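You operate a simulated robot arm through the tools that you are given. There is no shell and no other tool. Be economical: measure what you need, move in short steps, check, and stop when the job is done.

The job below is to be done with a simulated robot arm. You get a single attempt, and the scene is never put back.

TASK
Close both glue pots, wipe up the drips and push the plate in.
Fine: use the scrub pad and put it back. What is to be rubbed or washed off counts as gone when no trace of it is left.

The check looks at the end state, three seconds after you hand in, the way a careful person would. Anything else that was tipped, shoved, dropped, spilled or broken makes it a failure.

THE ROBOT
A 6-joint arm with a two-finger parallel gripper, fixed in place. Base frame: the origin is at the foot of the arm, x ahead of it, y to its left, z up; the work surface is at about z = 850. Readings come in mm, rad, newtons and seconds.
With the tool pointing down near the work surface it reaches from about 260 to 680 mm from the base axis. Its first joint turns from -1.152 to 1.152 rad. Payload 2.9 kg.
Tool frame: the origin (TCP) lies between the finger pads and is the grasp point; the fingertips stand 30 mm ahead of it; z points along the fingers, y is the line along which they close. Largest opening 110 mm; finger width 20, thickness 10; the body of the gripper, 48 by 112 mm, starts 55 mm behind the TCP.
Orientation is that of the tool frame in the base frame, as [roll, pitch, yaw] about the fixed x, y, z axes, in that order (R = Rz(yaw) Ry(pitch) Rx(roll)). With the fingers straight down and closing along the base's y, the tool's x points along the base's -x, its y along +y and its z along -z.

THE INTERFACE
- The arm moves only by the tool apply_moves. Its arguments are lists of equal length, an entry for each row: "offset": the shift along the tool's x, y, z in mm, a list of three; "rotation": the turn, a rotation vector about the tool's x, y, z in rad, a list of three; "fingers": the opening, from 0 (shut) to 1 (fully open). In form: {"offset": [[dx, dy, dz], ...], "rotation": [[rx, ry, rz], ...], "fingers": [fingers, ...]}. A call has 1 to 20 rows; each row shifts and turns the commanded pose from where the row before left it, along the tool's axes as they then stand. Rows are played at 5 a second. More than 50 mm and 0.15 rad between two rows, or a gripper value outside its range, and nothing of the call is played. Where a pose cannot be reached the arm comes as near as it can. A force on the tool above 40 N (or 10 N above the force at the start of the call, whichever is more), or a blocked arm, ends the call early, and 0.2 s more pass. Each finger travels about 108 mm/s and halts on what it meets, pressing with about 25 N; the grip force reading is that of the motor and also rises with nothing between the fingers. The clock runs only during rows and for 0.2 s after the last one: add rows that do not move to give the fingers time. The reply holds the time, the measured pose of the TCP, the force on the tool along the base axes, the opening and the grip force, in the units named above and with some noise, with the torque about the TCP (base axes, N m) and any sound that the robot's microphone picked up.
- Cameras (640 x 400 px; columns grow to the right, rows downward): "scene" is fixed at [69, 426.9, 1401.7]; the picture's right is [-0.77, -0.63, 0.00], its down [-0.28, 0.34, -0.90] and it looks along [0.57, -0.69, -0.44] (base axes); focal length 351 px, centre (320, 200). "wrist" rides on the gripper at [72, 17, -103] in the tool frame; the picture's right is [-0.23, 0.97, 0.00], its down [-0.76, -0.18, -0.62] and it looks along [-0.61, -0.14, 0.78] (tool axes); focal length 222 px, centre (320, 200). There is no depth. A picture from a camera that has moved, and an enlarged one, comes with that camera's place and axes in the base frame and with its lens. The place of the scene camera against the robot may be out by one fixed shift of up to 12 mm in any direction.
- snapshot(camera): a new picture of that camera. It takes no simulated time.
- enlarge(camera, box): a new picture of the part [left, top, right, bottom] of that camera's present view, enlarged. It takes no simulated time.
- finish_job(): hands the job in; it is judged then, once.

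Work in short steps. Places have to be worked out from the pictures, the camera data and where the tool is seen: move nearer, look again, correct. Check each grasp and each placing, and mend what went wrong. You have 120 turns and 64 pictures in all, those below and enlarged ones among them. Open the gripper and draw the arm clear of the work before you hand the job in, unless the task says otherwise; then end with one line.

The tools are called after "Emit:" by a JSON object that holds its "fn" and its "kwargs". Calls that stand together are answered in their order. apply_moves: Moves the arm, as the interface text tells. Its arguments: {"type":"object","properties":{"offset":{"type":"array","items":{"type":"array","items":{"type":"number"}}},"rotation":{"type":"array","items":{"type":"array","items":{"type":"number"}}},"fingers":{"type":"array","items":{"type":"number"}}},"required":["offset","rotation","fingers"]} The other tools are called the same way: snapshot (camera) takes a picture; enlarge (camera, box) takes an enlarged picture of a part of a camera's view; finish_job () hands the job in.

At the start:

```text
clock: 0.0
tcp_pos: [454.2, -26.7, 1126.8]
orientation: [3.141, -0.001, 3.14]
force: [0.2, -0.4, 0.2]
wrist_torque: [-0.01, 0.01, 0.05]
gripper_width: 110.0
finger_force: 0.1
```

scene: 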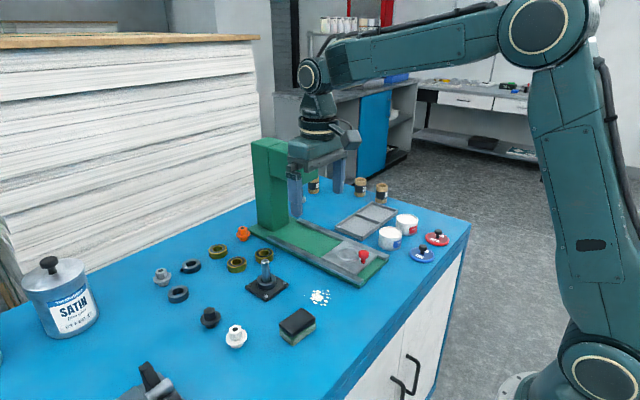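
wrist: 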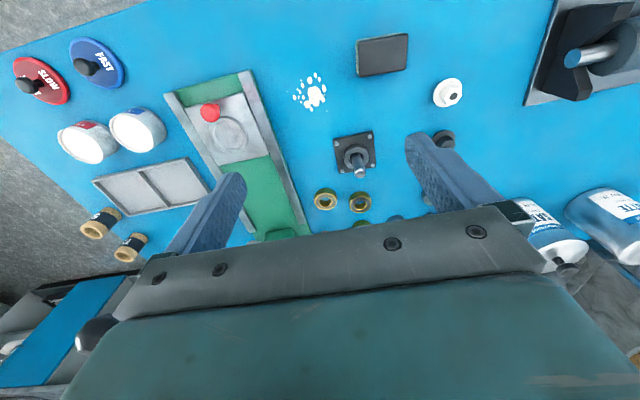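

I'll look closely at the pots, lids, drips, pad and the plate's station before moving.

Emit:
{"fn": "enlarge", "kwargs": {"camera": "scene", "box": [320, 180, 480, 280]}}

Emit:
{"fn": "enlarge", "kwargs": {"camera": "scene", "box": [220, 240, 380, 340]}}

Emit:
{"fn": "enlarge", "kwargs": {"camera": "wrist", "box": [0, 20, 320, 220]}}

```text
4.00 times, centred on (400, 230) of scene
camera zoom: at [69.0, 426.9, 1401.7], right [-0.77, -0.63, 0.0], down [-0.28, 0.34, -0.9], along [0.57, -0.69, -0.44], focal length 1404 px, centre (0, 80)
```

zoom: 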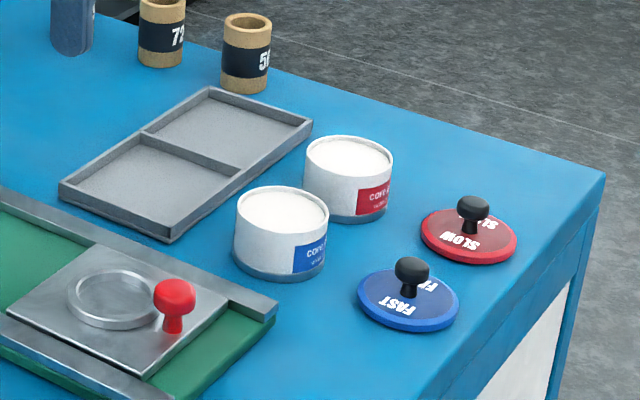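

```text
4.00 times, centred on (300, 290) of scene
camera zoom: at [69.0, 426.9, 1401.7], right [-0.77, -0.63, 0.0], down [-0.28, 0.34, -0.9], along [0.57, -0.69, -0.44], focal length 1404 px, centre (400, -160)
```

zoom: 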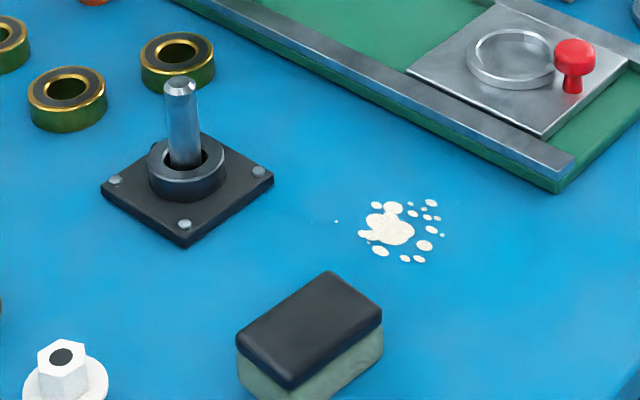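

```text
2.00 times, centred on (160, 120) of wrist
camera zoom: at [382.4, -10.5, 1229.3], right [0.23, 0.97, 0.0], down [0.76, -0.18, 0.62], along [0.61, -0.14, -0.78], focal length 444 px, centre (640, 360)
```

zoom: 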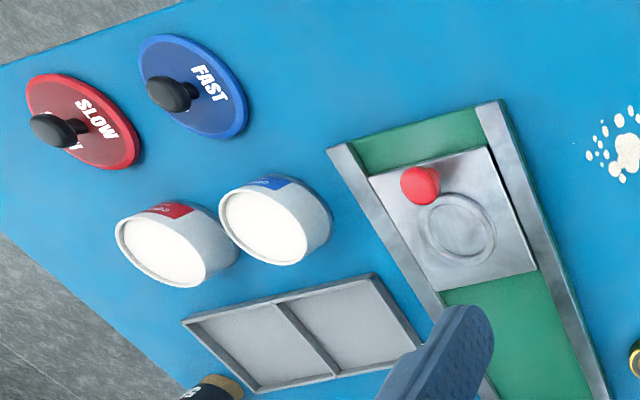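

The lids lie roughly at (354,-333) blue and (353,-433) red, and the pots roughly at (449,-331) blue and (444,-424) red. I draw back in x, then move over the blue lid at a safe height for a closer look.

Emit:
{"fn": "apply_moves", "kwargs": {"offset": [[40, 0, 0], [40, 0, 0], [20, -40, 0], [0, -45, 0], [0, -45, 0], [0, -45, 0], [0, -45, 0], [0, -45, 0], [0, -41, 0], [0, 0, 40], [0, 0, 40], [0, 0, 30], [0, 0, 0]], "rotation": [[0, 0, 0], [0, 0, 0], [0, 0, 0], [0, 0, 0], [0, 0, 0], [0, 0, 0], [0, 0, 0], [0, 0, 0], [0, 0, 0], [0, 0, 0], [0, 0, 0], [0, 0, 0], [0, 0, 0]], "fingers": [1, 1, 1, 1, 1, 1, 1, 1, 1, 1, 1, 1, 1]}}

Emit:
{"fn": "snapshot", "kwargs": {"camera": "wrist"}}

```text
clock: 2.8
tcp_pos: [352.6, -333.0, 1015.4]
orientation: [-3.141, 0.0, -3.141]
force: [-0.6, -0.4, 0.0]
wrist_torque: [0.0, 0.02, 0.03]
gripper_width: 110.0
finger_force: 0.0
```

```text
58 pictures are left
camera wrist: at [281.7, -316.1, 1118.0], right [0.23, 0.97, 0.0], down [0.76, -0.18, 0.62], along [0.61, -0.14, -0.78], focal length 222 px, centre (320, 200)
```

wrist: 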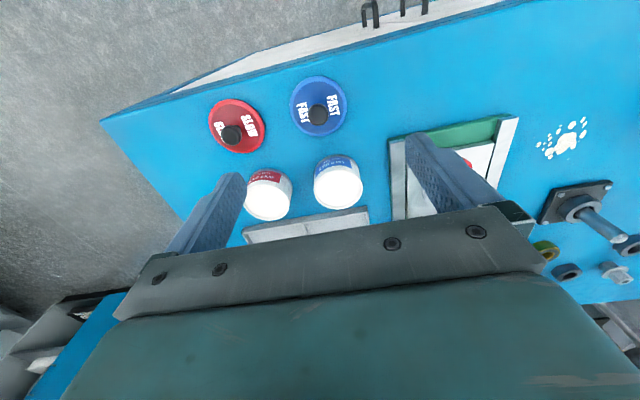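

The blue lid sits almost exactly under the TCP. I zoom in for its exact centre and knob height.

Emit:
{"fn": "enlarge", "kwargs": {"camera": "wrist", "box": [190, 60, 390, 185]}}

Emit:
{"fn": "enlarge", "kwargs": {"camera": "scene", "box": [370, 200, 466, 260]}}

```text
3.20 times, centred on (290, 122) of wrist
camera zoom: at [281.7, -316.1, 1118.0], right [0.23, 0.97, 0.0], down [0.76, -0.18, 0.62], along [0.61, -0.14, -0.78], focal length 711 px, centre (416, 448)
```

zoom: 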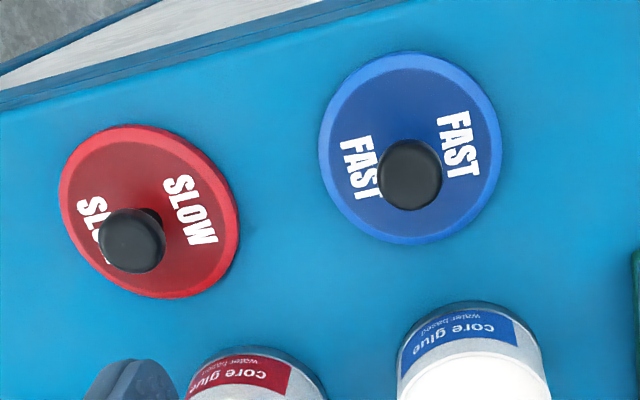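

```text
6.67 times, centred on (418, 230) of scene
camera zoom: at [69.0, 426.9, 1401.7], right [-0.77, -0.63, 0.0], down [-0.28, 0.34, -0.9], along [0.57, -0.69, -0.44], focal length 2340 px, centre (-333, 0)
```

zoom: 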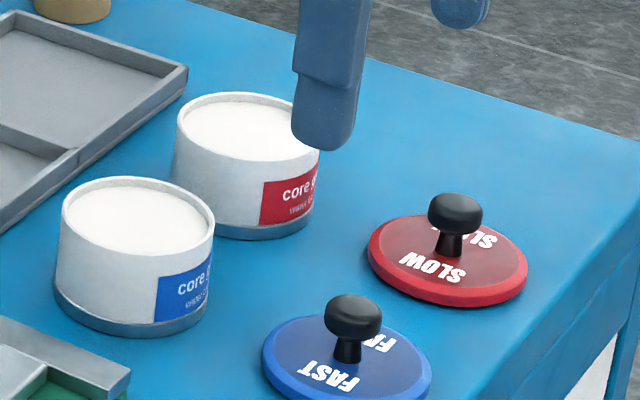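

The blue knob is centred at about (355,-334), with its head about 21 mm wide and its top near z 884. I narrow the fingers and come down with the tips just above the lid disc, then check before closing.

Emit:
{"fn": "apply_moves", "kwargs": {"offset": [[-2.4, -1.3, 20], [0, 0, 40], [0, 0, 30], [0, 0, 20], [0, 0, 10], [0, 0, 0]], "rotation": [[0, 0, 0], [0, 0, 0], [0, 0, 0], [0, 0, 0], [0, 0, 0], [0, 0, 0]], "fingers": [0.5, 0.5, 0.5, 0.5, 0.5, 0.5]}}

Emit:
{"fn": "snapshot", "kwargs": {"camera": "wrist"}}

```text
clock: 4.2
tcp_pos: [355.8, -335.2, 892.3]
orientation: [3.141, 0.001, 3.14]
force: [0.1, -0.6, 0.3]
wrist_torque: [-0.03, 0.01, 0.03]
gripper_width: 55.1
finger_force: 0.1
```

```text
55 pictures are left
camera wrist: at [283.8, -318.0, 997.7], right [0.23, 0.97, 0.0], down [0.76, -0.18, 0.62], along [0.61, -0.14, -0.78], focal length 222 px, centre (320, 200)
```

wrist: 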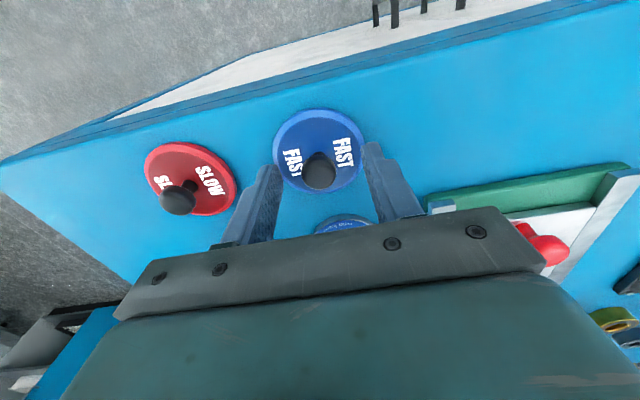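

The knob is centred between the fingers, so I close on it.

Emit:
{"fn": "apply_moves", "kwargs": {"offset": [[1, 0.5, 0], [0, 0, 0], [0, 0, 0], [0, 0, 0]], "rotation": [[0, 0, 0], [0, 0, 0], [0, 0, 0], [0, 0, 0]], "fingers": [0.3, 0.15, 0, 0]}}

```text
clock: 5.2
tcp_pos: [355.0, -334.5, 895.4]
orientation: [3.141, 0.0, 3.141]
force: [-0.4, 0.1, -0.7]
wrist_torque: [0.01, 0.01, 0.04]
gripper_width: 19.9
finger_force: 25.2
```

Gripped at 19.9 mm. I lift 70 mm and check that the lid hangs level.

Emit:
{"fn": "apply_moves", "kwargs": {"offset": [[0, 0, -20], [0, 0, -25], [0, 0, -25], [0, 0, 0]], "rotation": [[0, 0, 0], [0, 0, 0], [0, 0, 0], [0, 0, 0]], "fingers": [0, 0, 0, 0]}}

Emit:
{"fn": "snapshot", "kwargs": {"camera": "wrist"}}

Emit:
{"fn": "enlarge", "kwargs": {"camera": "scene", "box": [350, 160, 478, 240]}}

```text
clock: 6.2
tcp_pos: [355.2, -332.7, 964.1]
orientation: [-3.141, 0.0, 3.141]
force: [0.2, 0.8, 0.3]
wrist_torque: [-0.01, -0.02, 0.0]
gripper_width: 20.0
finger_force: 25.6
```

```text
54 pictures are left
camera wrist: at [282.9, -316.2, 1067.6], right [0.23, 0.97, 0.0], down [0.76, -0.18, 0.62], along [0.61, -0.14, -0.78], focal length 222 px, centre (320, 200)
```

wrist: 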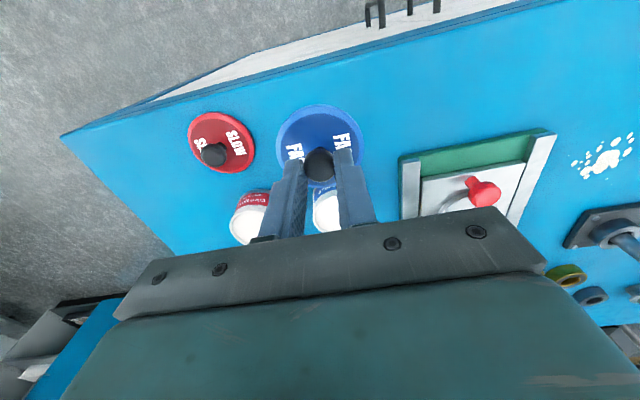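

```text
5.00 times, centred on (414, 200) of scene
camera zoom: at [69.0, 426.9, 1401.7], right [-0.77, -0.63, 0.0], down [-0.28, 0.34, -0.9], along [0.57, -0.69, -0.44], focal length 1755 px, centre (-150, 200)
```

zoom: 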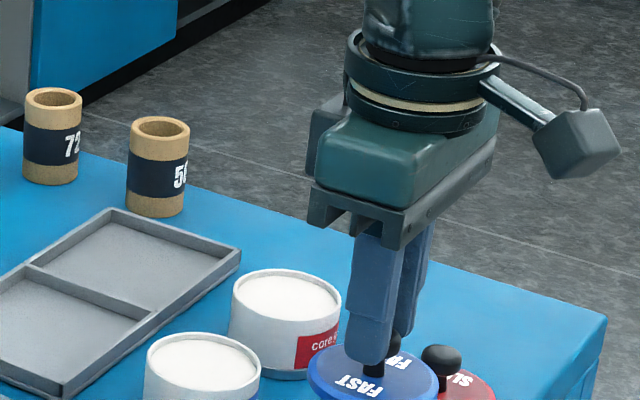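

The lid hangs level. For an accurate pot position I raise it and go beside the pots at (445,-250), from where the wrist camera should see both past the fingers.

Emit:
{"fn": "apply_moves", "kwargs": {"offset": [[0, 0, -20], [0, 42, 0], [0, 42, 0], [-45, 0, 0], [-45, 0, 0], [0, 0, 0]], "rotation": [[0, 0, 0], [0, 0, 0], [0, 0, 0], [0, 0, 0], [0, 0, 0], [0, 0, 0]], "fingers": [0, 0, 0, 0, 0, 0]}}

Emit:
{"fn": "snapshot", "kwargs": {"camera": "wrist"}}

```text
clock: 7.6
tcp_pos: [448.3, -252.2, 982.3]
orientation: [-3.141, 0.0, -3.141]
force: [0.3, -0.3, -0.3]
wrist_torque: [-0.03, -0.01, 0.03]
gripper_width: 19.8
finger_force: 25.2
```

```text
52 pictures are left
camera wrist: at [375.4, -235.1, 1086.5], right [0.23, 0.97, 0.0], down [0.76, -0.18, 0.62], along [0.61, -0.14, -0.78], focal length 222 px, centre (320, 200)
```

wrist: 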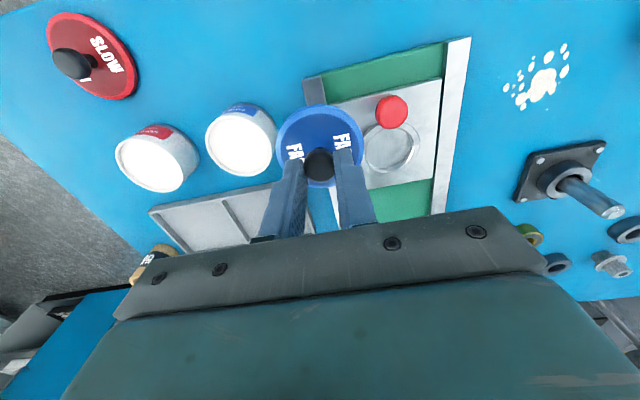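

Emit:
{"fn": "enlarge", "kwargs": {"camera": "wrist", "box": [100, 80, 292, 200]}}

Emit:
{"fn": "enlarge", "kwargs": {"camera": "wrist", "box": [290, 20, 482, 140]}}

```text
3.33 times, centred on (196, 140) of wrist
camera zoom: at [375.4, -235.1, 1086.5], right [0.23, 0.97, 0.0], down [0.76, -0.18, 0.62], along [0.61, -0.14, -0.78], focal length 740 px, centre (733, 400)
```

zoom: 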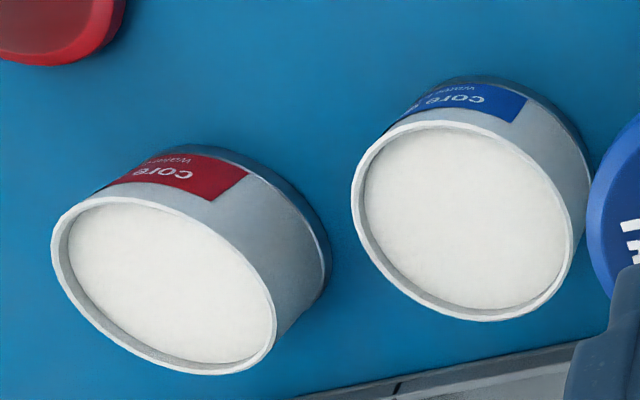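

```text
3.33 times, centred on (386, 80) of wrist
camera zoom: at [375.4, -235.1, 1086.5], right [0.23, 0.97, 0.0], down [0.76, -0.18, 0.62], along [0.61, -0.14, -0.78], focal length 740 px, centre (100, 600)
```

zoom: 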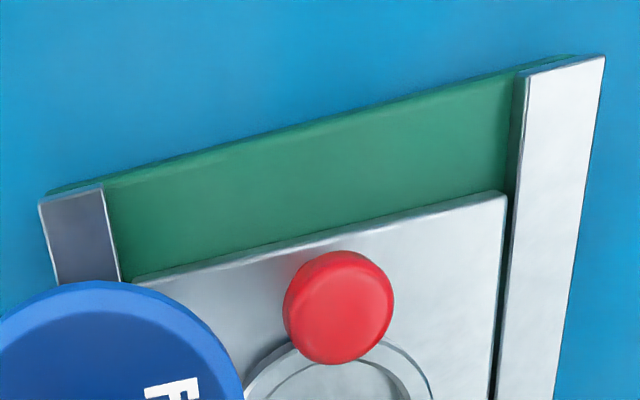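

I put the blue pot's rim centre about (+3.4,-79.6) from the TCP, with its rim near z 889. I move over it and stop about 20 mm above the rim to check alignment.

Emit:
{"fn": "apply_moves", "kwargs": {"offset": [[-3, -40, 0], [0, -39.6, 0], [0, 0, 15], [0, 0, 15], [0, 0, 0], [0, 0, 0]], "rotation": [[0, 0, 0], [0, 0, 0], [0, 0, 0], [0, 0, 0], [0, 0, 0], [0, 0, 0]], "fingers": [0, 0, 0, 0, 0, 0]}}

Emit:
{"fn": "enlarge", "kwargs": {"camera": "wrist", "box": [240, 90, 400, 190]}}

Emit:
{"fn": "enlarge", "kwargs": {"camera": "scene", "box": [350, 190, 446, 250]}}

```text
clock: 9.0
tcp_pos: [450.3, -329.7, 955.9]
orientation: [3.141, -0.001, -3.141]
force: [-0.1, 1.0, -1.0]
wrist_torque: [0.01, 0.0, 0.02]
gripper_width: 19.6
finger_force: 25.1
```

```text
4.00 times, centred on (320, 140) of wrist
camera zoom: at [377.8, -312.8, 1058.9], right [0.23, 0.97, 0.0], down [0.76, -0.18, 0.62], along [0.61, -0.14, -0.78], focal length 888 px, centre (320, 440)
```

zoom: 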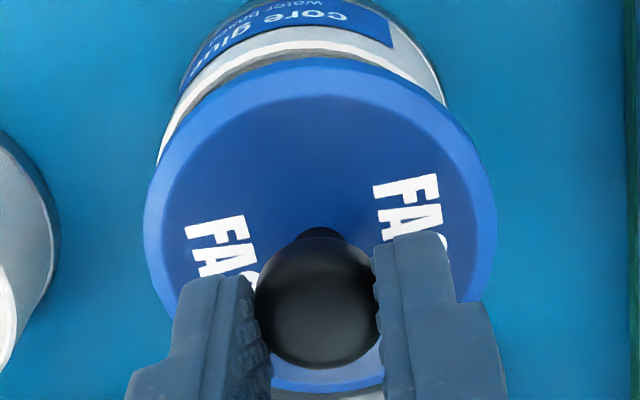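

```text
6.67 times, centred on (398, 220) of scene
camera zoom: at [69.0, 426.9, 1401.7], right [-0.77, -0.63, 0.0], down [-0.28, 0.34, -0.9], along [0.57, -0.69, -0.44], focal length 2340 px, centre (-200, 67)
```

zoom: 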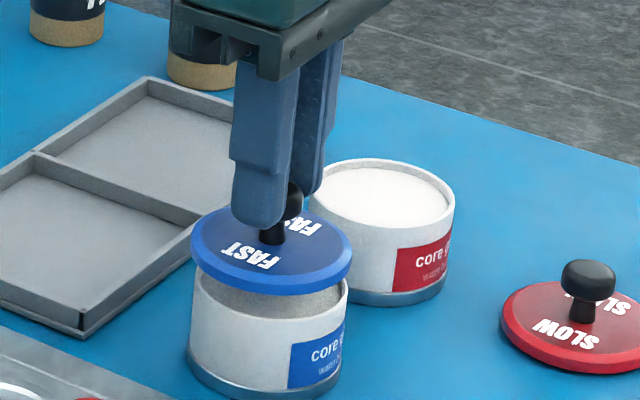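

The lateral alignment looks good. I zoom in more tightly to see whether the lid has tilted in the grip.

Emit:
{"fn": "enlarge", "kwargs": {"camera": "scene", "box": [372, 210, 412, 235]}}

```text
16.00 times, centred on (392, 222) of scene
camera zoom: at [69.0, 426.9, 1401.7], right [-0.77, -0.63, 0.0], down [-0.28, 0.34, -0.9], along [0.57, -0.69, -0.44], focal length 5615 px, centre (-832, -160)
```

zoom: 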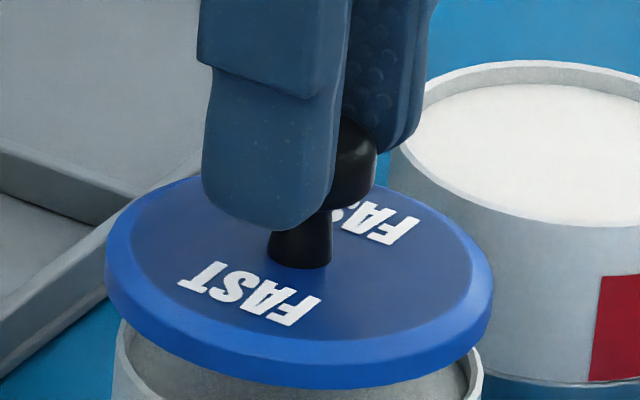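

Comparing views, the knob slid about 9 mm down in the grip but stays level and centred on the tool. The lid bottom is therefore only about 14 mm above the rim, so I descend gently and watch the force.

Emit:
{"fn": "apply_moves", "kwargs": {"offset": [[0, 0, 4], [0, 0, 4], [0, 0, 2], [0, 0, 0]], "rotation": [[0, 0, 0], [0, 0, 0], [0, 0, 0], [0, 0, 0]], "fingers": [0, 0, 0, 0]}}

Emit:
{"fn": "enlarge", "kwargs": {"camera": "scene", "box": [372, 210, 412, 235]}}

```text
clock: 10.0
tcp_pos: [449.1, -329.1, 945.2]
orientation: [-3.141, 0.001, 3.141]
force: [-0.6, 0.8, 0.5]
wrist_torque: [0.0, 0.01, 0.01]
gripper_width: 19.4
finger_force: 24.6
```

```text
16.00 times, centred on (392, 222) of scene
camera zoom: at [69.0, 426.9, 1401.7], right [-0.77, -0.63, 0.0], down [-0.28, 0.34, -0.9], along [0.57, -0.69, -0.44], focal length 5615 px, centre (-832, -160)
```

zoom: 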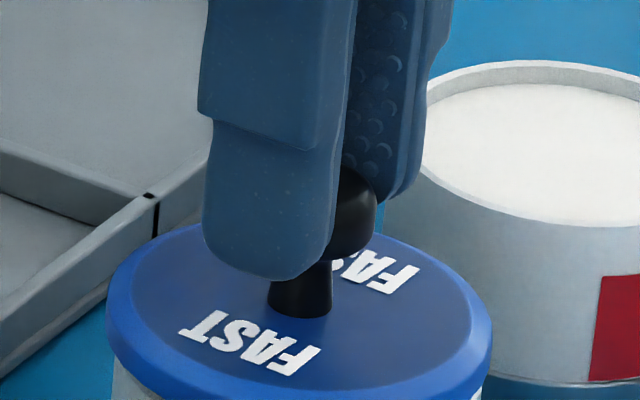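

No contact yet. I continue in 1 mm steps.

Emit:
{"fn": "apply_moves", "kwargs": {"offset": [[0, 0, 1], [0, 0, 1], [0, 0, 1], [0, 0, 1], [0, 0, 0]], "rotation": [[0, 0, 0], [0, 0, 0], [0, 0, 0], [0, 0, 0], [0, 0, 0]], "fingers": [0, 0, 0, 0, 0]}}

Emit:
{"fn": "enlarge", "kwargs": {"camera": "scene", "box": [366, 205, 430, 245]}}

```text
clock: 11.2
tcp_pos: [449.7, -331.0, 943.5]
orientation: [-3.138, 0.003, 3.14]
force: [-0.4, -4.5, 15.0]
wrist_torque: [0.04, -0.21, -0.04]
gripper_width: 20.1
finger_force: 24.9
```

```text
10.00 times, centred on (398, 225) of scene
camera zoom: at [68.7, 426.9, 1401.7], right [-0.77, -0.63, 0.0], down [-0.28, 0.34, -0.9], along [0.57, -0.69, -0.44], focal length 3510 px, centre (-460, -50)
```

zoom: 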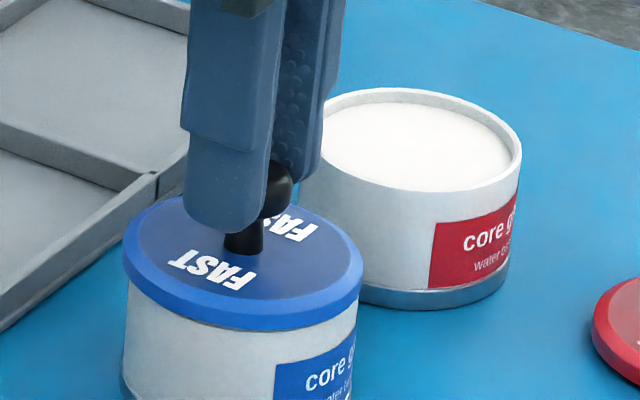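

Contact at about 15 N, with a sideways component toward -y that suggests the lid wants to move slightly that way. I ease up 1 mm, shift -y by 1 mm and read again.

Emit:
{"fn": "apply_moves", "kwargs": {"offset": [[0, 0, -1], [0, -1, 0], [0, 0, 0]], "rotation": [[0, 0, 0], [0, 0, 0], [0, 0, 0]], "fingers": [0, 0, 0]}}

```text
clock: 12.0
tcp_pos: [449.6, -329.3, 943.1]
orientation: [-3.141, -0.001, 3.142]
force: [1.4, -2.8, 8.3]
wrist_torque: [0.03, -0.2, -0.03]
gripper_width: 19.6
finger_force: 24.2
```

The torque puts the contact on the lid's +x,+y edge. I shift another -1 mm in both x and y.

Emit:
{"fn": "apply_moves", "kwargs": {"offset": [[0, 0, -1], [1.2, -1, 0], [0, 0, 1], [0, 0, 0]], "rotation": [[0, 0, 0], [0, 0, 0], [0, 0, 0], [0, 0, 0]], "fingers": [0, 0, 0, 0]}}

Emit:
{"fn": "enlarge", "kwargs": {"camera": "wrist", "box": [240, 90, 400, 190]}}

Emit:
{"fn": "enlarge", "kwargs": {"camera": "scene", "box": [372, 220, 412, 245]}}

```text
clock: 13.0
tcp_pos: [447.5, -331.5, 942.1]
orientation: [3.141, -0.003, 3.141]
force: [-0.3, -0.3, -0.6]
wrist_torque: [0.06, -0.04, -0.04]
gripper_width: 20.1
finger_force: 24.8
```

```text
4.00 times, centred on (320, 140) of wrist
camera zoom: at [375.9, -315.1, 1046.3], right [0.23, 0.97, 0.0], down [0.76, -0.18, 0.62], along [0.61, -0.14, -0.78], focal length 888 px, centre (320, 440)
```

zoom: 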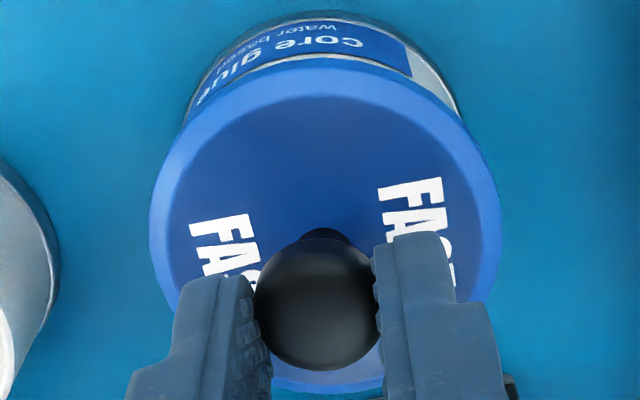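

```text
16.00 times, centred on (392, 232) of scene
camera zoom: at [69.0, 426.9, 1401.7], right [-0.77, -0.63, 0.0], down [-0.28, 0.34, -0.9], along [0.57, -0.69, -0.44], focal length 5615 px, centre (-832, -320)
```

zoom: 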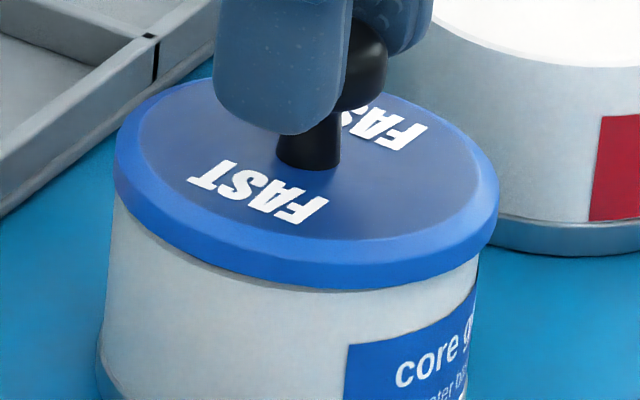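

The force dropped to zero, so the lid may have slipped in or be hanging just clear. I press down in 1 mm steps again.

Emit:
{"fn": "apply_moves", "kwargs": {"offset": [[-0.5, 0.3, 1], [0, 0, 1], [0, 0, 0]], "rotation": [[0, 0, 0], [0, 0, 0], [0, 0, 0]], "fingers": [0, 0, 0]}}

Emit:
{"fn": "enlarge", "kwargs": {"camera": "scene", "box": [372, 220, 412, 245]}}

```text
clock: 13.8
tcp_pos: [448.3, -331.4, 941.4]
orientation: [-3.14, 0.002, 3.141]
force: [-1.5, 2.1, 8.2]
wrist_torque: [-0.08, 0.34, -0.03]
gripper_width: 20.1
finger_force: 25.0
heard: snap
```

```text
16.00 times, centred on (392, 232) of scene
camera zoom: at [68.8, 427.0, 1401.6], right [-0.77, -0.63, 0.0], down [-0.28, 0.34, -0.9], along [0.57, -0.69, -0.44], focal length 5615 px, centre (-832, -320)
```

zoom: 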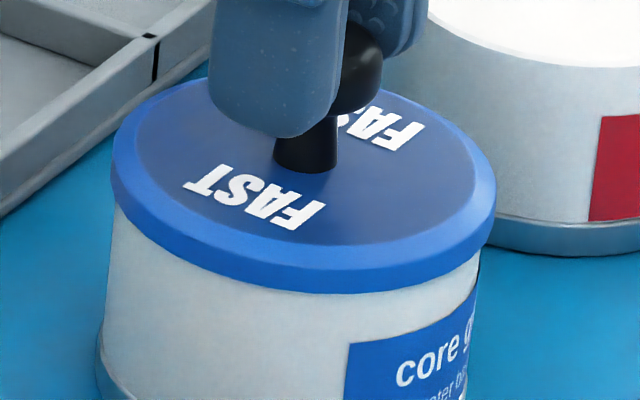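

A "snap" was heard, so the blue lid has closed. I release, lift clear and go over the red lid.

Emit:
{"fn": "apply_moves", "kwargs": {"offset": [[0, 0, 0], [0, 0, 0], [0, 0, -15], [0, 0, -30], [0, 0, -35], [45, -45, 0], [45, -45, 0], [5, -13, 0], [0, 0, 0]], "rotation": [[0, 0, 0], [0, 0, 0], [0, 0, 0], [0, 0, 0], [0, 0, 0], [0, 0, 0], [0, 0, 0], [0, 0, 0], [0, 0, 0]], "fingers": [0.3, 0.5, 0.5, 0.5, 0.5, 0.5, 0.5, 0.5, 0.5]}}

Emit:
{"fn": "snapshot", "kwargs": {"camera": "wrist"}}

Emit:
{"fn": "enlarge", "kwargs": {"camera": "scene", "box": [350, 200, 446, 260]}}

```text
refused: row 6 steps farther than a row can; nothing moved
```

```text
41 pictures are left
camera wrist: at [376.4, -315.0, 1045.3], right [0.23, 0.97, 0.0], down [0.76, -0.18, 0.62], along [0.61, -0.14, -0.78], focal length 222 px, centre (320, 200)
```

wrist: 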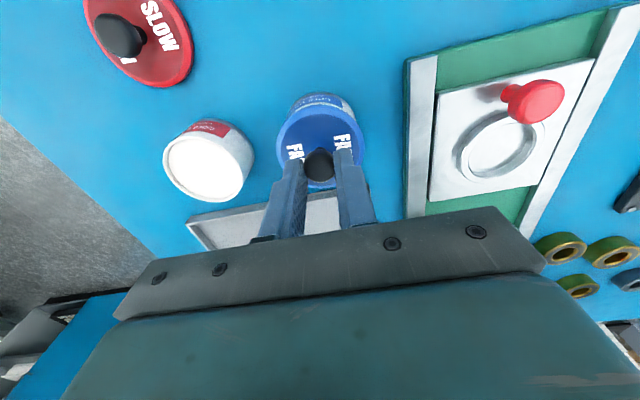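

```text
6.67 times, centred on (398, 230) of scene
camera zoom: at [68.8, 427.0, 1401.6], right [-0.77, -0.63, 0.0], down [-0.28, 0.34, -0.9], along [0.57, -0.69, -0.44], focal length 2340 px, centre (-200, 0)
```

zoom: 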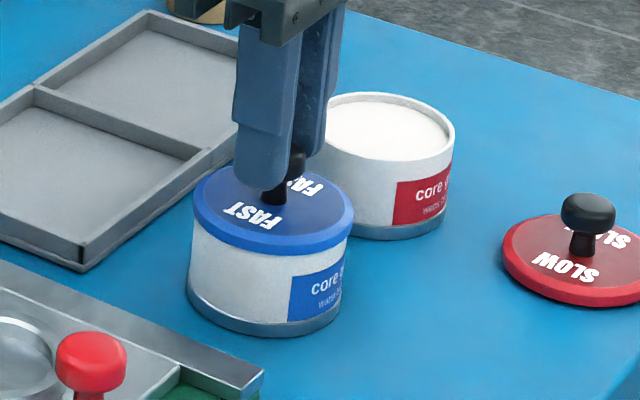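

One diagonal row was too long. I repeat the release and the move to the red lid with shorter rows.

Emit:
{"fn": "apply_moves", "kwargs": {"offset": [[0, 0, 0], [0, 0, 0], [0, 0, -15], [0, 0, -30], [0, 0, -35], [32, -34, 0], [32, -34, 0], [31, -35, 0], [0, 0, 0]], "rotation": [[0, 0, 0], [0, 0, 0], [0, 0, 0], [0, 0, 0], [0, 0, 0], [0, 0, 0], [0, 0, 0], [0, 0, 0], [0, 0, 0]], "fingers": [0.3, 0.5, 0.5, 0.5, 0.5, 0.5, 0.5, 0.5, 0.5]}}

Emit:
{"fn": "enlarge", "kwargs": {"camera": "wrist", "box": [220, 60, 412, 180]}}

```text
clock: 15.8
tcp_pos: [351.8, -435.7, 1022.0]
orientation: [-3.141, 0.0, -3.14]
force: [-0.3, 0.0, 0.4]
wrist_torque: [0.0, 0.0, 0.01]
gripper_width: 54.8
finger_force: 0.1
```

```text
3.33 times, centred on (316, 120) of wrist
camera zoom: at [279.3, -418.3, 1125.6], right [0.23, 0.97, 0.0], down [0.76, -0.18, 0.62], along [0.61, -0.14, -0.78], focal length 740 px, centre (333, 467)
```

zoom: 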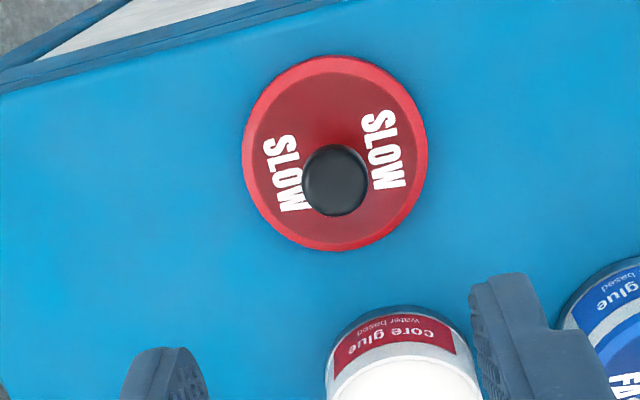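

The red lid is about +3 mm in x from the tool and centred in y. I descend a little deeper than last time, so the grip sits lower on the knob.

Emit:
{"fn": "apply_moves", "kwargs": {"offset": [[-3, 0, 30], [0, 0, 40], [0, 0, 30], [0, 0, 18], [0, 0, 7], [0, 0, 3], [0, 0, 0], [0, 0, 0], [0, 0, 0], [0, 0, 0]], "rotation": [[0, 0, 0], [0, 0, 0], [0, 0, 0], [0, 0, 0], [0, 0, 0], [0, 0, 0], [0, 0, 0], [0, 0, 0], [0, 0, 0], [0, 0, 0]], "fingers": [0.5, 0.5, 0.5, 0.5, 0.5, 0.5, 0.5, 0.3, 0, 0]}}

Emit:
{"fn": "enlarge", "kwargs": {"camera": "wrist", "box": [240, 90, 400, 190]}}

```text
clock: 18.0
tcp_pos: [355.5, -433.5, 892.7]
orientation: [3.141, 0.001, 3.141]
force: [-0.1, 0.9, 0.7]
wrist_torque: [-0.01, 0.01, 0.01]
gripper_width: 20.0
finger_force: 24.6
```

```text
4.00 times, centred on (320, 140) of wrist
camera zoom: at [283.8, -417.1, 996.8], right [0.23, 0.97, 0.0], down [0.76, -0.18, 0.62], along [0.61, -0.14, -0.78], focal length 888 px, centre (320, 440)
```

zoom: 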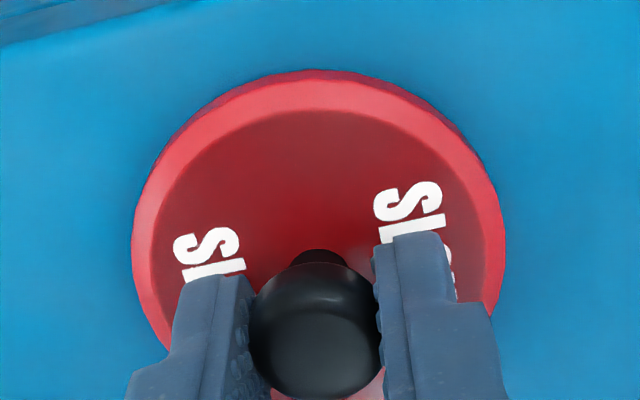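

Gripped at 20.0 mm. I lift slowly to avoid slip, then take a view with the red pot beside the hand.

Emit:
{"fn": "apply_moves", "kwargs": {"offset": [[0, 0, -3], [0, 0, -6], [0, 0, -12], [0, 0, -20], [0, 0, -25], [0, 0, -25], [0, 0, -25], [0, 42, 0], [0, 42.4, 0], [-30, 0, 0], [-30, 0, 0], [-30.6, 0, 0], [0, 0, 0], [0, 0, 0]], "rotation": [[0, 0, 0], [0, 0, 0], [0, 0, 0], [0, 0, 0], [0, 0, 0], [0, 0, 0], [0, 0, 0], [0, 0, 0], [0, 0, 0], [0, 0, 0], [0, 0, 0], [0, 0, 0], [0, 0, 0], [0, 0, 0]], "fingers": [0, 0, 0, 0, 0, 0, 0, 0, 0, 0, 0, 0, 0, 0]}}

Emit:
{"fn": "enlarge", "kwargs": {"camera": "wrist", "box": [200, 80, 392, 200]}}

```text
clock: 21.0
tcp_pos: [446.3, -349.1, 1010.2]
orientation: [-3.142, 0.0, 3.141]
force: [0.0, -0.1, -0.2]
wrist_torque: [0.02, 0.03, -0.01]
gripper_width: 20.0
finger_force: 25.6
```

```text
3.33 times, centred on (296, 140) of wrist
camera zoom: at [374.8, -333.1, 1113.9], right [0.23, 0.97, 0.0], down [0.76, -0.18, 0.62], along [0.61, -0.14, -0.78], focal length 740 px, centre (400, 400)
```

zoom: 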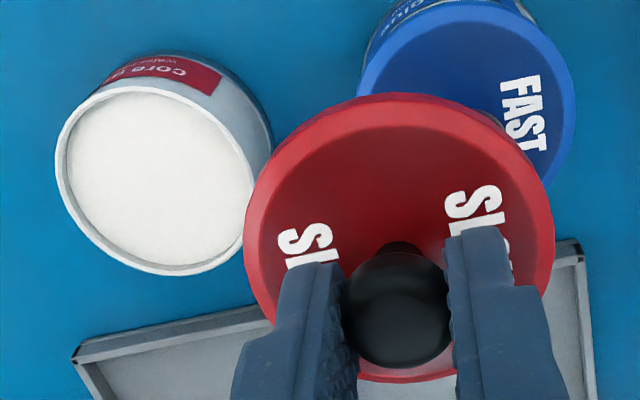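

The red pot is about (+1,-80) from the tool, judging by this view corrected with the blue result. The lid has not slipped this time. I move over and go down to about 12 mm above the rim.

Emit:
{"fn": "apply_moves", "kwargs": {"offset": [[-1, -40, 0], [0, -40, 0], [0, 0, 25], [0, 0, 25], [0, 0, 10], [0, 0, 5], [0, 0, 0]], "rotation": [[0, 0, 0], [0, 0, 0], [0, 0, 0], [0, 0, 0], [0, 0, 0], [0, 0, 0], [0, 0, 0]], "fingers": [0, 0, 0, 0, 0, 0, 0]}}

Emit:
{"fn": "enlarge", "kwargs": {"camera": "scene", "box": [380, 195, 428, 225]}}

Emit:
{"fn": "enlarge", "kwargs": {"camera": "wrist", "box": [240, 90, 400, 190]}}

```text
clock: 22.6
tcp_pos: [447.6, -430.0, 944.7]
orientation: [3.141, -0.001, 3.141]
force: [0.4, -0.1, -0.4]
wrist_torque: [-0.01, -0.03, -0.02]
gripper_width: 20.0
finger_force: 25.7
```

```text
13.33 times, centred on (404, 210) of scene
camera zoom: at [69.0, 426.9, 1401.7], right [-0.77, -0.63, 0.0], down [-0.28, 0.34, -0.9], along [0.57, -0.69, -0.44], focal length 4679 px, centre (-800, 67)
```

zoom: 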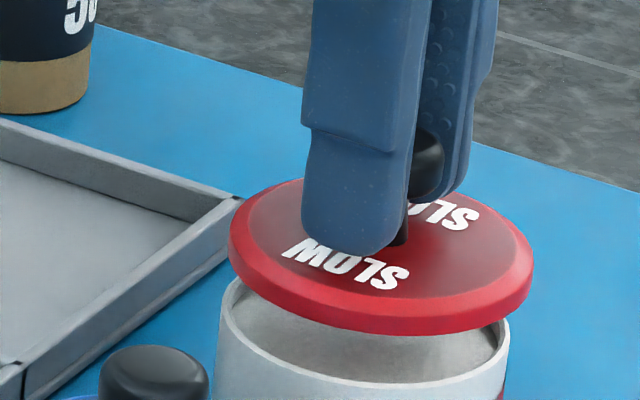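

```text
4.00 times, centred on (320, 140) of wrist
camera zoom: at [375.7, -413.1, 1047.8], right [0.23, 0.97, 0.0], down [0.76, -0.18, 0.62], along [0.61, -0.14, -0.78], focal length 888 px, centre (320, 440)
```

zoom: 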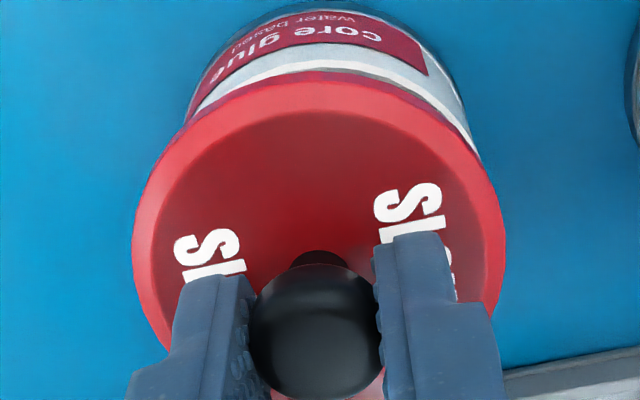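

The alignment matches the blue lid's final look to within about 1 mm. I nudge +0.4 mm in x and y and descend to contact.

Emit:
{"fn": "apply_moves", "kwargs": {"offset": [[-0.4, 0.4, 4], [0, 0, 4], [0, 0, 1], [0, 0, 1], [0, 0, 1], [0, 0, 1], [0, 0, 0]], "rotation": [[0, 0, 0], [0, 0, 0], [0, 0, 0], [0, 0, 0], [0, 0, 0], [0, 0, 0], [0, 0, 0]], "fingers": [0, 0, 0, 0, 0, 0, 0]}}

```text
clock: 24.2
tcp_pos: [448.3, -430.5, 932.9]
orientation: [-3.138, 0.001, 3.141]
force: [-2.2, 2.4, 9.4]
wrist_torque: [-0.1, 0.1, -0.02]
gripper_width: 19.7
finger_force: 25.4
```

Contact is on the -y side and pushes toward +y. I shift +y by 1 mm and press a bit more.

Emit:
{"fn": "apply_moves", "kwargs": {"offset": [[0.4, 0.6, -0.5], [0, 0.5, 0], [0, 0, 1], [0, 0, 1], [0, 0, 0]], "rotation": [[0, 0, 0], [0, 0, 0], [0, 0, 0], [0, 0, 0], [0, 0, 0]], "fingers": [0, 0, 0, 0, 0]}}

```text
clock: 25.4
tcp_pos: [449.1, -429.9, 932.0]
orientation: [-3.14, 0.002, 3.142]
force: [-1.5, 3.2, 17.3]
wrist_torque: [0.1, 0.06, -0.02]
gripper_width: 19.9
finger_force: 25.5
```

The load is now centred. I press a further 1–2 mm, listening for the snap.

Emit:
{"fn": "apply_moves", "kwargs": {"offset": [[0, 0, 0.7], [0, 0, 0.7], [0, 0, 0]], "rotation": [[0, 0, 0], [0, 0, 0], [0, 0, 0]], "fingers": [0, 0, 0]}}

Emit:
{"fn": "enlarge", "kwargs": {"camera": "scene", "box": [370, 200, 434, 240]}}

```text
clock: 26.2
tcp_pos: [448.3, -428.7, 931.5]
orientation: [-3.138, 0.003, 3.141]
force: [-0.9, 4.3, 27.7]
wrist_torque: [0.1, 0.08, 0.05]
gripper_width: 19.9
finger_force: 25.6
```

```text
10.00 times, centred on (402, 220) of scene
camera zoom: at [68.6, 427.4, 1401.5], right [-0.77, -0.63, 0.0], down [-0.28, 0.34, -0.9], along [0.57, -0.69, -0.44], focal length 3510 px, centre (-500, 0)
```

zoom: 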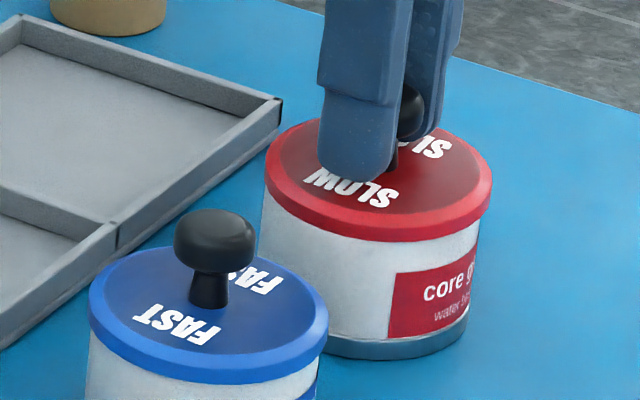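

27 N without a snap, and the side force still points +y. I ease off, shift +y by 1 mm and press again.

Emit:
{"fn": "apply_moves", "kwargs": {"offset": [[0, 0, -2], [0.3, 1, 0], [0, 0, 1], [0, 0, 1], [0, 0, 0.5], [0, 0, 0]], "rotation": [[0, 0, 0], [0, 0, 0], [0, 0, 0], [0, 0, 0], [0, 0, 0], [0, 0, 0]], "fingers": [0, 0, 0, 0, 0, 0]}}

```text
clock: 27.6
tcp_pos: [448.4, -428.2, 931.2]
orientation: [-3.138, 0.005, -3.141]
force: [1.1, -5.4, 25.7]
wrist_torque: [-0.11, 0.01, -0.01]
gripper_width: 19.7
finger_force: 25.3
```

Fy has flipped to -5, so the true centre lies about half a millimetre back. I take that and press a little harder.

Emit:
{"fn": "apply_moves", "kwargs": {"offset": [[0, 0, -1.5], [-0.2, -0.55, 0], [0, 0, 1], [0, 0, 1], [0, 0, 0.5], [0, 0, 0]], "rotation": [[0, 0, 0], [0, 0, 0], [0, 0, 0], [0, 0, 0], [0, 0, 0], [0, 0, 0]], "fingers": [0, 0, 0, 0, 0, 0]}}

```text
clock: 29.0
tcp_pos: [446.9, -428.5, 929.4]
orientation: [-3.14, 0.003, -3.14]
force: [3.0, -4.5, 21.9]
wrist_torque: [-0.08, 0.02, 0.04]
gripper_width: 19.9
finger_force: 25.3
heard: snap
```

Snap heard on the red pot as well. I relax the press, release, lift and check both lids.

Emit:
{"fn": "apply_moves", "kwargs": {"offset": [[0, 0, -1], [0, 0, 0], [0, 0, 0], [0, 0, -15], [0, 0, -30], [0, 0, -40], [0, 0, 0]], "rotation": [[0, 0, 0], [0, 0, 0], [0, 0, 0], [0, 0, 0], [0, 0, 0], [0, 0, 0], [0, 0, 0]], "fingers": [0, 0.3, 0.5, 0.5, 0.5, 0.5, 0.5]}}

Emit:
{"fn": "enlarge", "kwargs": {"camera": "scene", "box": [366, 195, 446, 245]}}

```text
clock: 30.6
tcp_pos: [448.6, -425.9, 1011.9]
orientation: [3.141, 0.001, 3.141]
force: [0.6, 0.3, 0.1]
wrist_torque: [0.01, 0.01, -0.04]
gripper_width: 55.1
finger_force: 0.0
```

```text
8.00 times, centred on (406, 220) of scene
camera zoom: at [69.0, 426.9, 1401.7], right [-0.77, -0.63, 0.0], down [-0.28, 0.34, -0.9], along [0.57, -0.69, -0.44], focal length 2808 px, centre (-368, 40)
```

zoom: 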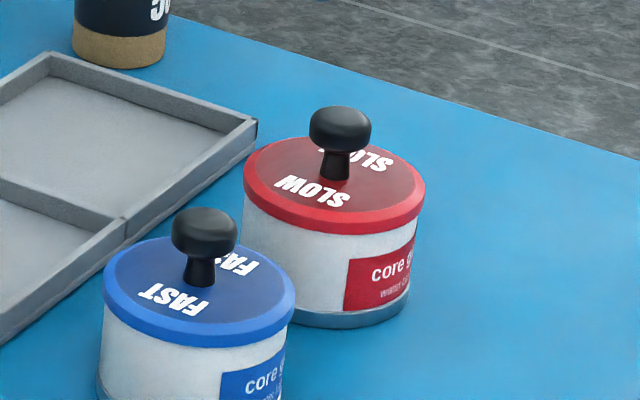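

Both lids are on. Next I go above the plate and rails for a good view.

Emit:
{"fn": "apply_moves", "kwargs": {"offset": [[0, 0, -40], [10, 45, 0], [10, 45, 0], [10, 45, 0], [10, 45, 0], [0, 45, 0], [0, 20, 0], [0, 0, 0]], "rotation": [[0, 0, 0], [0, 0, 0], [0, 0, 0], [0, 0, 0], [0, 0, 0], [0, 0, 0], [0, 0, 0], [0, 0, 0]], "fingers": [0.5, 0.5, 0.5, 0.5, 0.5, 0.5, 0.5, 0.5]}}

Emit:
{"fn": "snapshot", "kwargs": {"camera": "wrist"}}

Emit:
{"fn": "enlarge", "kwargs": {"camera": "scene", "box": [230, 130, 406, 290]}}

```text
clock: 32.4
tcp_pos: [408.8, -182.5, 1052.0]
orientation: [-3.141, 0.0, -3.14]
force: [-0.3, -0.5, 0.7]
wrist_torque: [0.0, 0.01, 0.04]
gripper_width: 54.9
finger_force: 0.0
```

```text
32 pictures are left
camera wrist: at [336.8, -166.4, 1155.8], right [0.23, 0.97, 0.0], down [0.76, -0.18, 0.62], along [0.61, -0.14, -0.78], focal length 222 px, centre (320, 200)
```

wrist: 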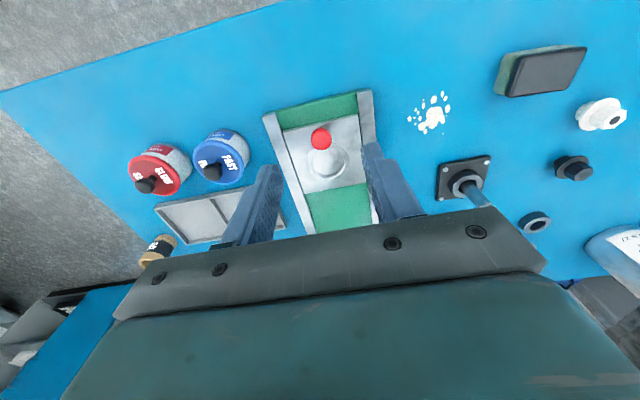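

```text
2.50 times, centred on (318, 210) of scene
camera zoom: at [69.0, 426.9, 1401.7], right [-0.77, -0.63, 0.0], down [-0.28, 0.34, -0.9], along [0.57, -0.69, -0.44], focal length 877 px, centre (325, 175)
```

zoom: 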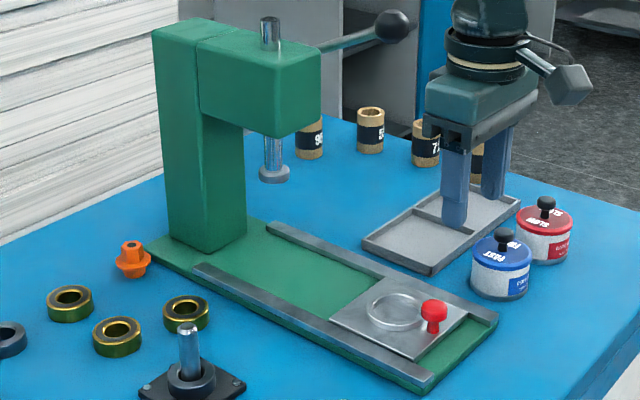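

The plate lies about x 437–547, centred at y≈-190, and its red knob is at x≈448. The press ram hangs at about x 659, z 979. To keep the hand clear of the press head I will push the knob with closed fingers, tilted so the tips lead. First I zoom in for the knob position.

Emit:
{"fn": "enlarge", "kwargs": {"camera": "wrist", "box": [256, 80, 416, 180]}}

Emit:
{"fn": "enlarge", "kwargs": {"camera": "scene", "box": [330, 215, 410, 290]}}

```text
4.00 times, centred on (336, 130) of wrist
camera zoom: at [336.8, -166.4, 1155.8], right [0.23, 0.97, 0.0], down [0.76, -0.18, 0.62], along [0.61, -0.14, -0.78], focal length 888 px, centre (256, 480)
```

zoom: 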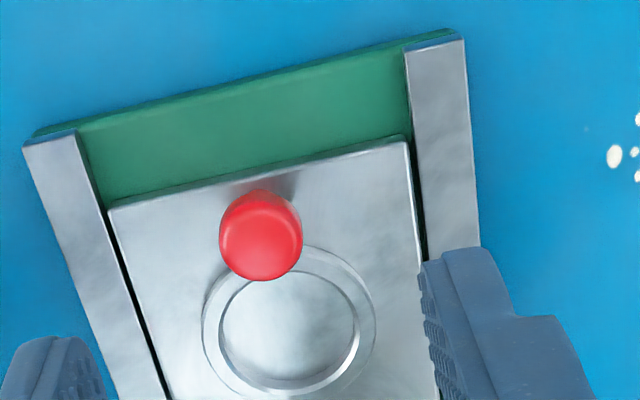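

```text
5.33 times, centred on (370, 252) of scene
camera zoom: at [69.0, 426.9, 1401.7], right [-0.77, -0.63, 0.0], down [-0.28, 0.34, -0.9], along [0.57, -0.69, -0.44], focal length 1872 px, centre (53, -80)
```

zoom: 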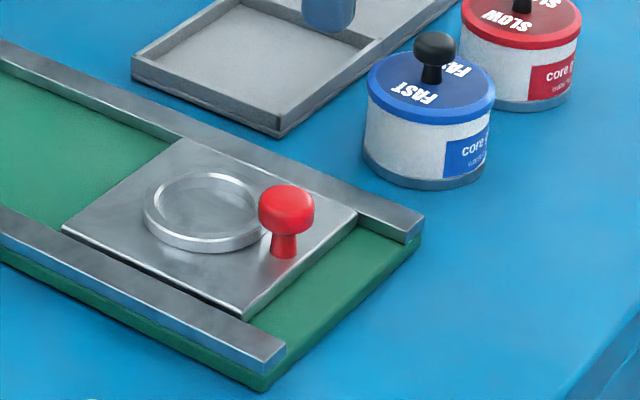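

The knob is at about (451,-191), with its head centre near z 886. I go behind it at x≈384 with the fingers shut, descend, then tilt the hand 0.4 rad so the tips lead.

Emit:
{"fn": "apply_moves", "kwargs": {"offset": [[25, -7.5, 0], [0, 0, 40], [0, 0, 40], [0, 0, 40], [0, 0, 33], [0, 0, 0], [0, 0, 0], [0, 0, 0], [0, 0, 0]], "rotation": [[0, 0, 0], [0, 0, 0], [0, 0, 0], [0, 0, 0], [0, 0, 0], [0, -0.14, 0], [0, -0.13, 0], [0, -0.13, 0], [0, 0, 0]], "fingers": [0, 0, 0, 0, 0, 0, 0, 0, 0]}}

Emit:
{"fn": "enlarge", "kwargs": {"camera": "scene", "box": [330, 200, 426, 290]}}

```text
clock: 34.4
tcp_pos: [383.4, -189.2, 900.6]
orientation: [-3.141, 0.402, 3.141]
force: [-0.5, -0.1, 0.6]
wrist_torque: [0.02, 0.02, -0.05]
gripper_width: 0.0
finger_force: 25.2
```

```text
4.44 times, centred on (378, 245) of scene
camera zoom: at [69.0, 426.9, 1401.7], right [-0.77, -0.63, 0.0], down [-0.28, 0.34, -0.9], along [0.57, -0.69, -0.44], focal length 1560 px, centre (62, 0)
```

zoom: 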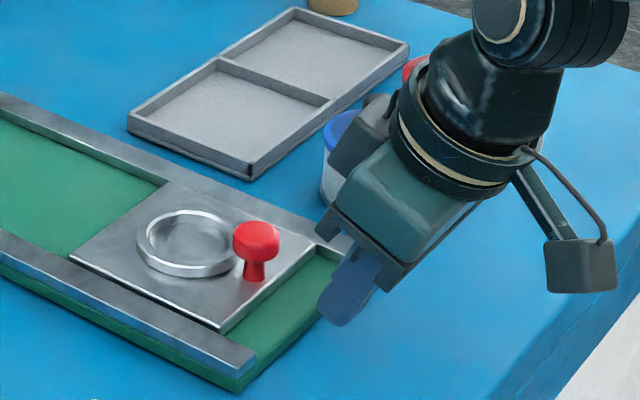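

Fingers and knob are lined up. I advance along +x until contact and through the first few centimetres.

Emit:
{"fn": "apply_moves", "kwargs": {"offset": [[-18.4, -1, 7.8], [-9.2, 0, 3.9], [-9.2, 0, 3.9], [-9.2, 0, 3.9], [-9.2, 0, 3.9], [-9.2, 0, 3.9], [0, 0, 0]], "rotation": [[0, 0, 0], [0, 0, 0], [0, 0, 0], [0, 0, 0], [0, 0, 0], [0, 0, 0], [0, 0, 0]], "fingers": [0, 0, 0, 0, 0, 0, 0]}}

Emit:
{"fn": "enlarge", "kwargs": {"camera": "scene", "box": [310, 190, 426, 290]}}

```text
clock: 36.0
tcp_pos: [452.7, -191.8, 900.8]
orientation: [3.141, 0.399, -3.141]
force: [-1.4, -0.5, -0.5]
wrist_torque: [-0.01, 0.0, -0.02]
gripper_width: 0.0
finger_force: 25.3
```

```text
4.00 times, centred on (368, 240) of scene
camera zoom: at [69.0, 426.9, 1401.7], right [-0.77, -0.63, 0.0], down [-0.28, 0.34, -0.9], along [0.57, -0.69, -0.44], focal length 1404 px, centre (128, 40)
```

zoom: 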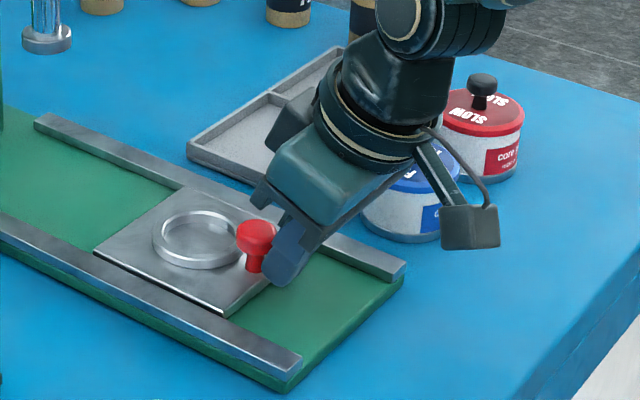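

The plate slides easily with about 1 N. I keep pushing about 100 mm.

Emit:
{"fn": "apply_moves", "kwargs": {"offset": [[-13.8, 0, 5.8], [-13.8, 0, 5.8], [-13.8, 0, 5.8], [-13.8, 0, 5.8], [-13.8, 0, 5.8], [-13.8, 0, 5.8], [-9.2, 0, 3.9], [0, 0, 0]], "rotation": [[0, 0, 0], [0, 0, 0], [0, 0, 0], [0, 0, 0], [0, 0, 0], [0, 0, 0], [0, 0, 0], [0, 0, 0]], "fingers": [0, 0, 0, 0, 0, 0, 0, 0]}}

Emit:
{"fn": "enlarge", "kwargs": {"camera": "scene", "box": [240, 130, 400, 270]}}

```text
clock: 37.8
tcp_pos: [552.4, -190.1, 900.7]
orientation: [3.142, 0.4, 3.141]
force: [-0.5, 0.8, -1.1]
wrist_torque: [-0.02, 0.0, 0.03]
gripper_width: 0.1
finger_force: 25.0
```

```text
2.86 times, centred on (320, 200) of scene
camera zoom: at [69.0, 426.9, 1401.7], right [-0.77, -0.63, 0.0], down [-0.28, 0.34, -0.9], along [0.57, -0.69, -0.44], focal length 1003 px, centre (320, 200)
```

zoom: 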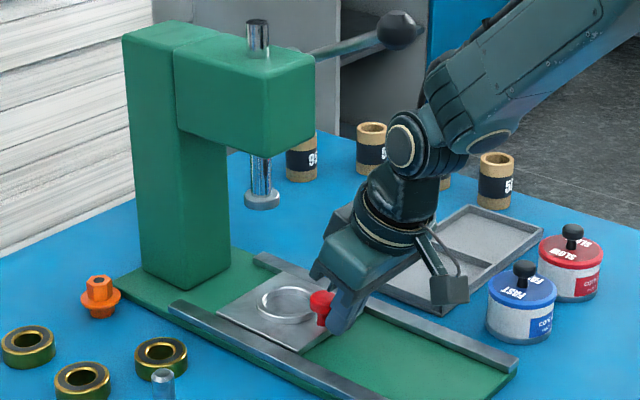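

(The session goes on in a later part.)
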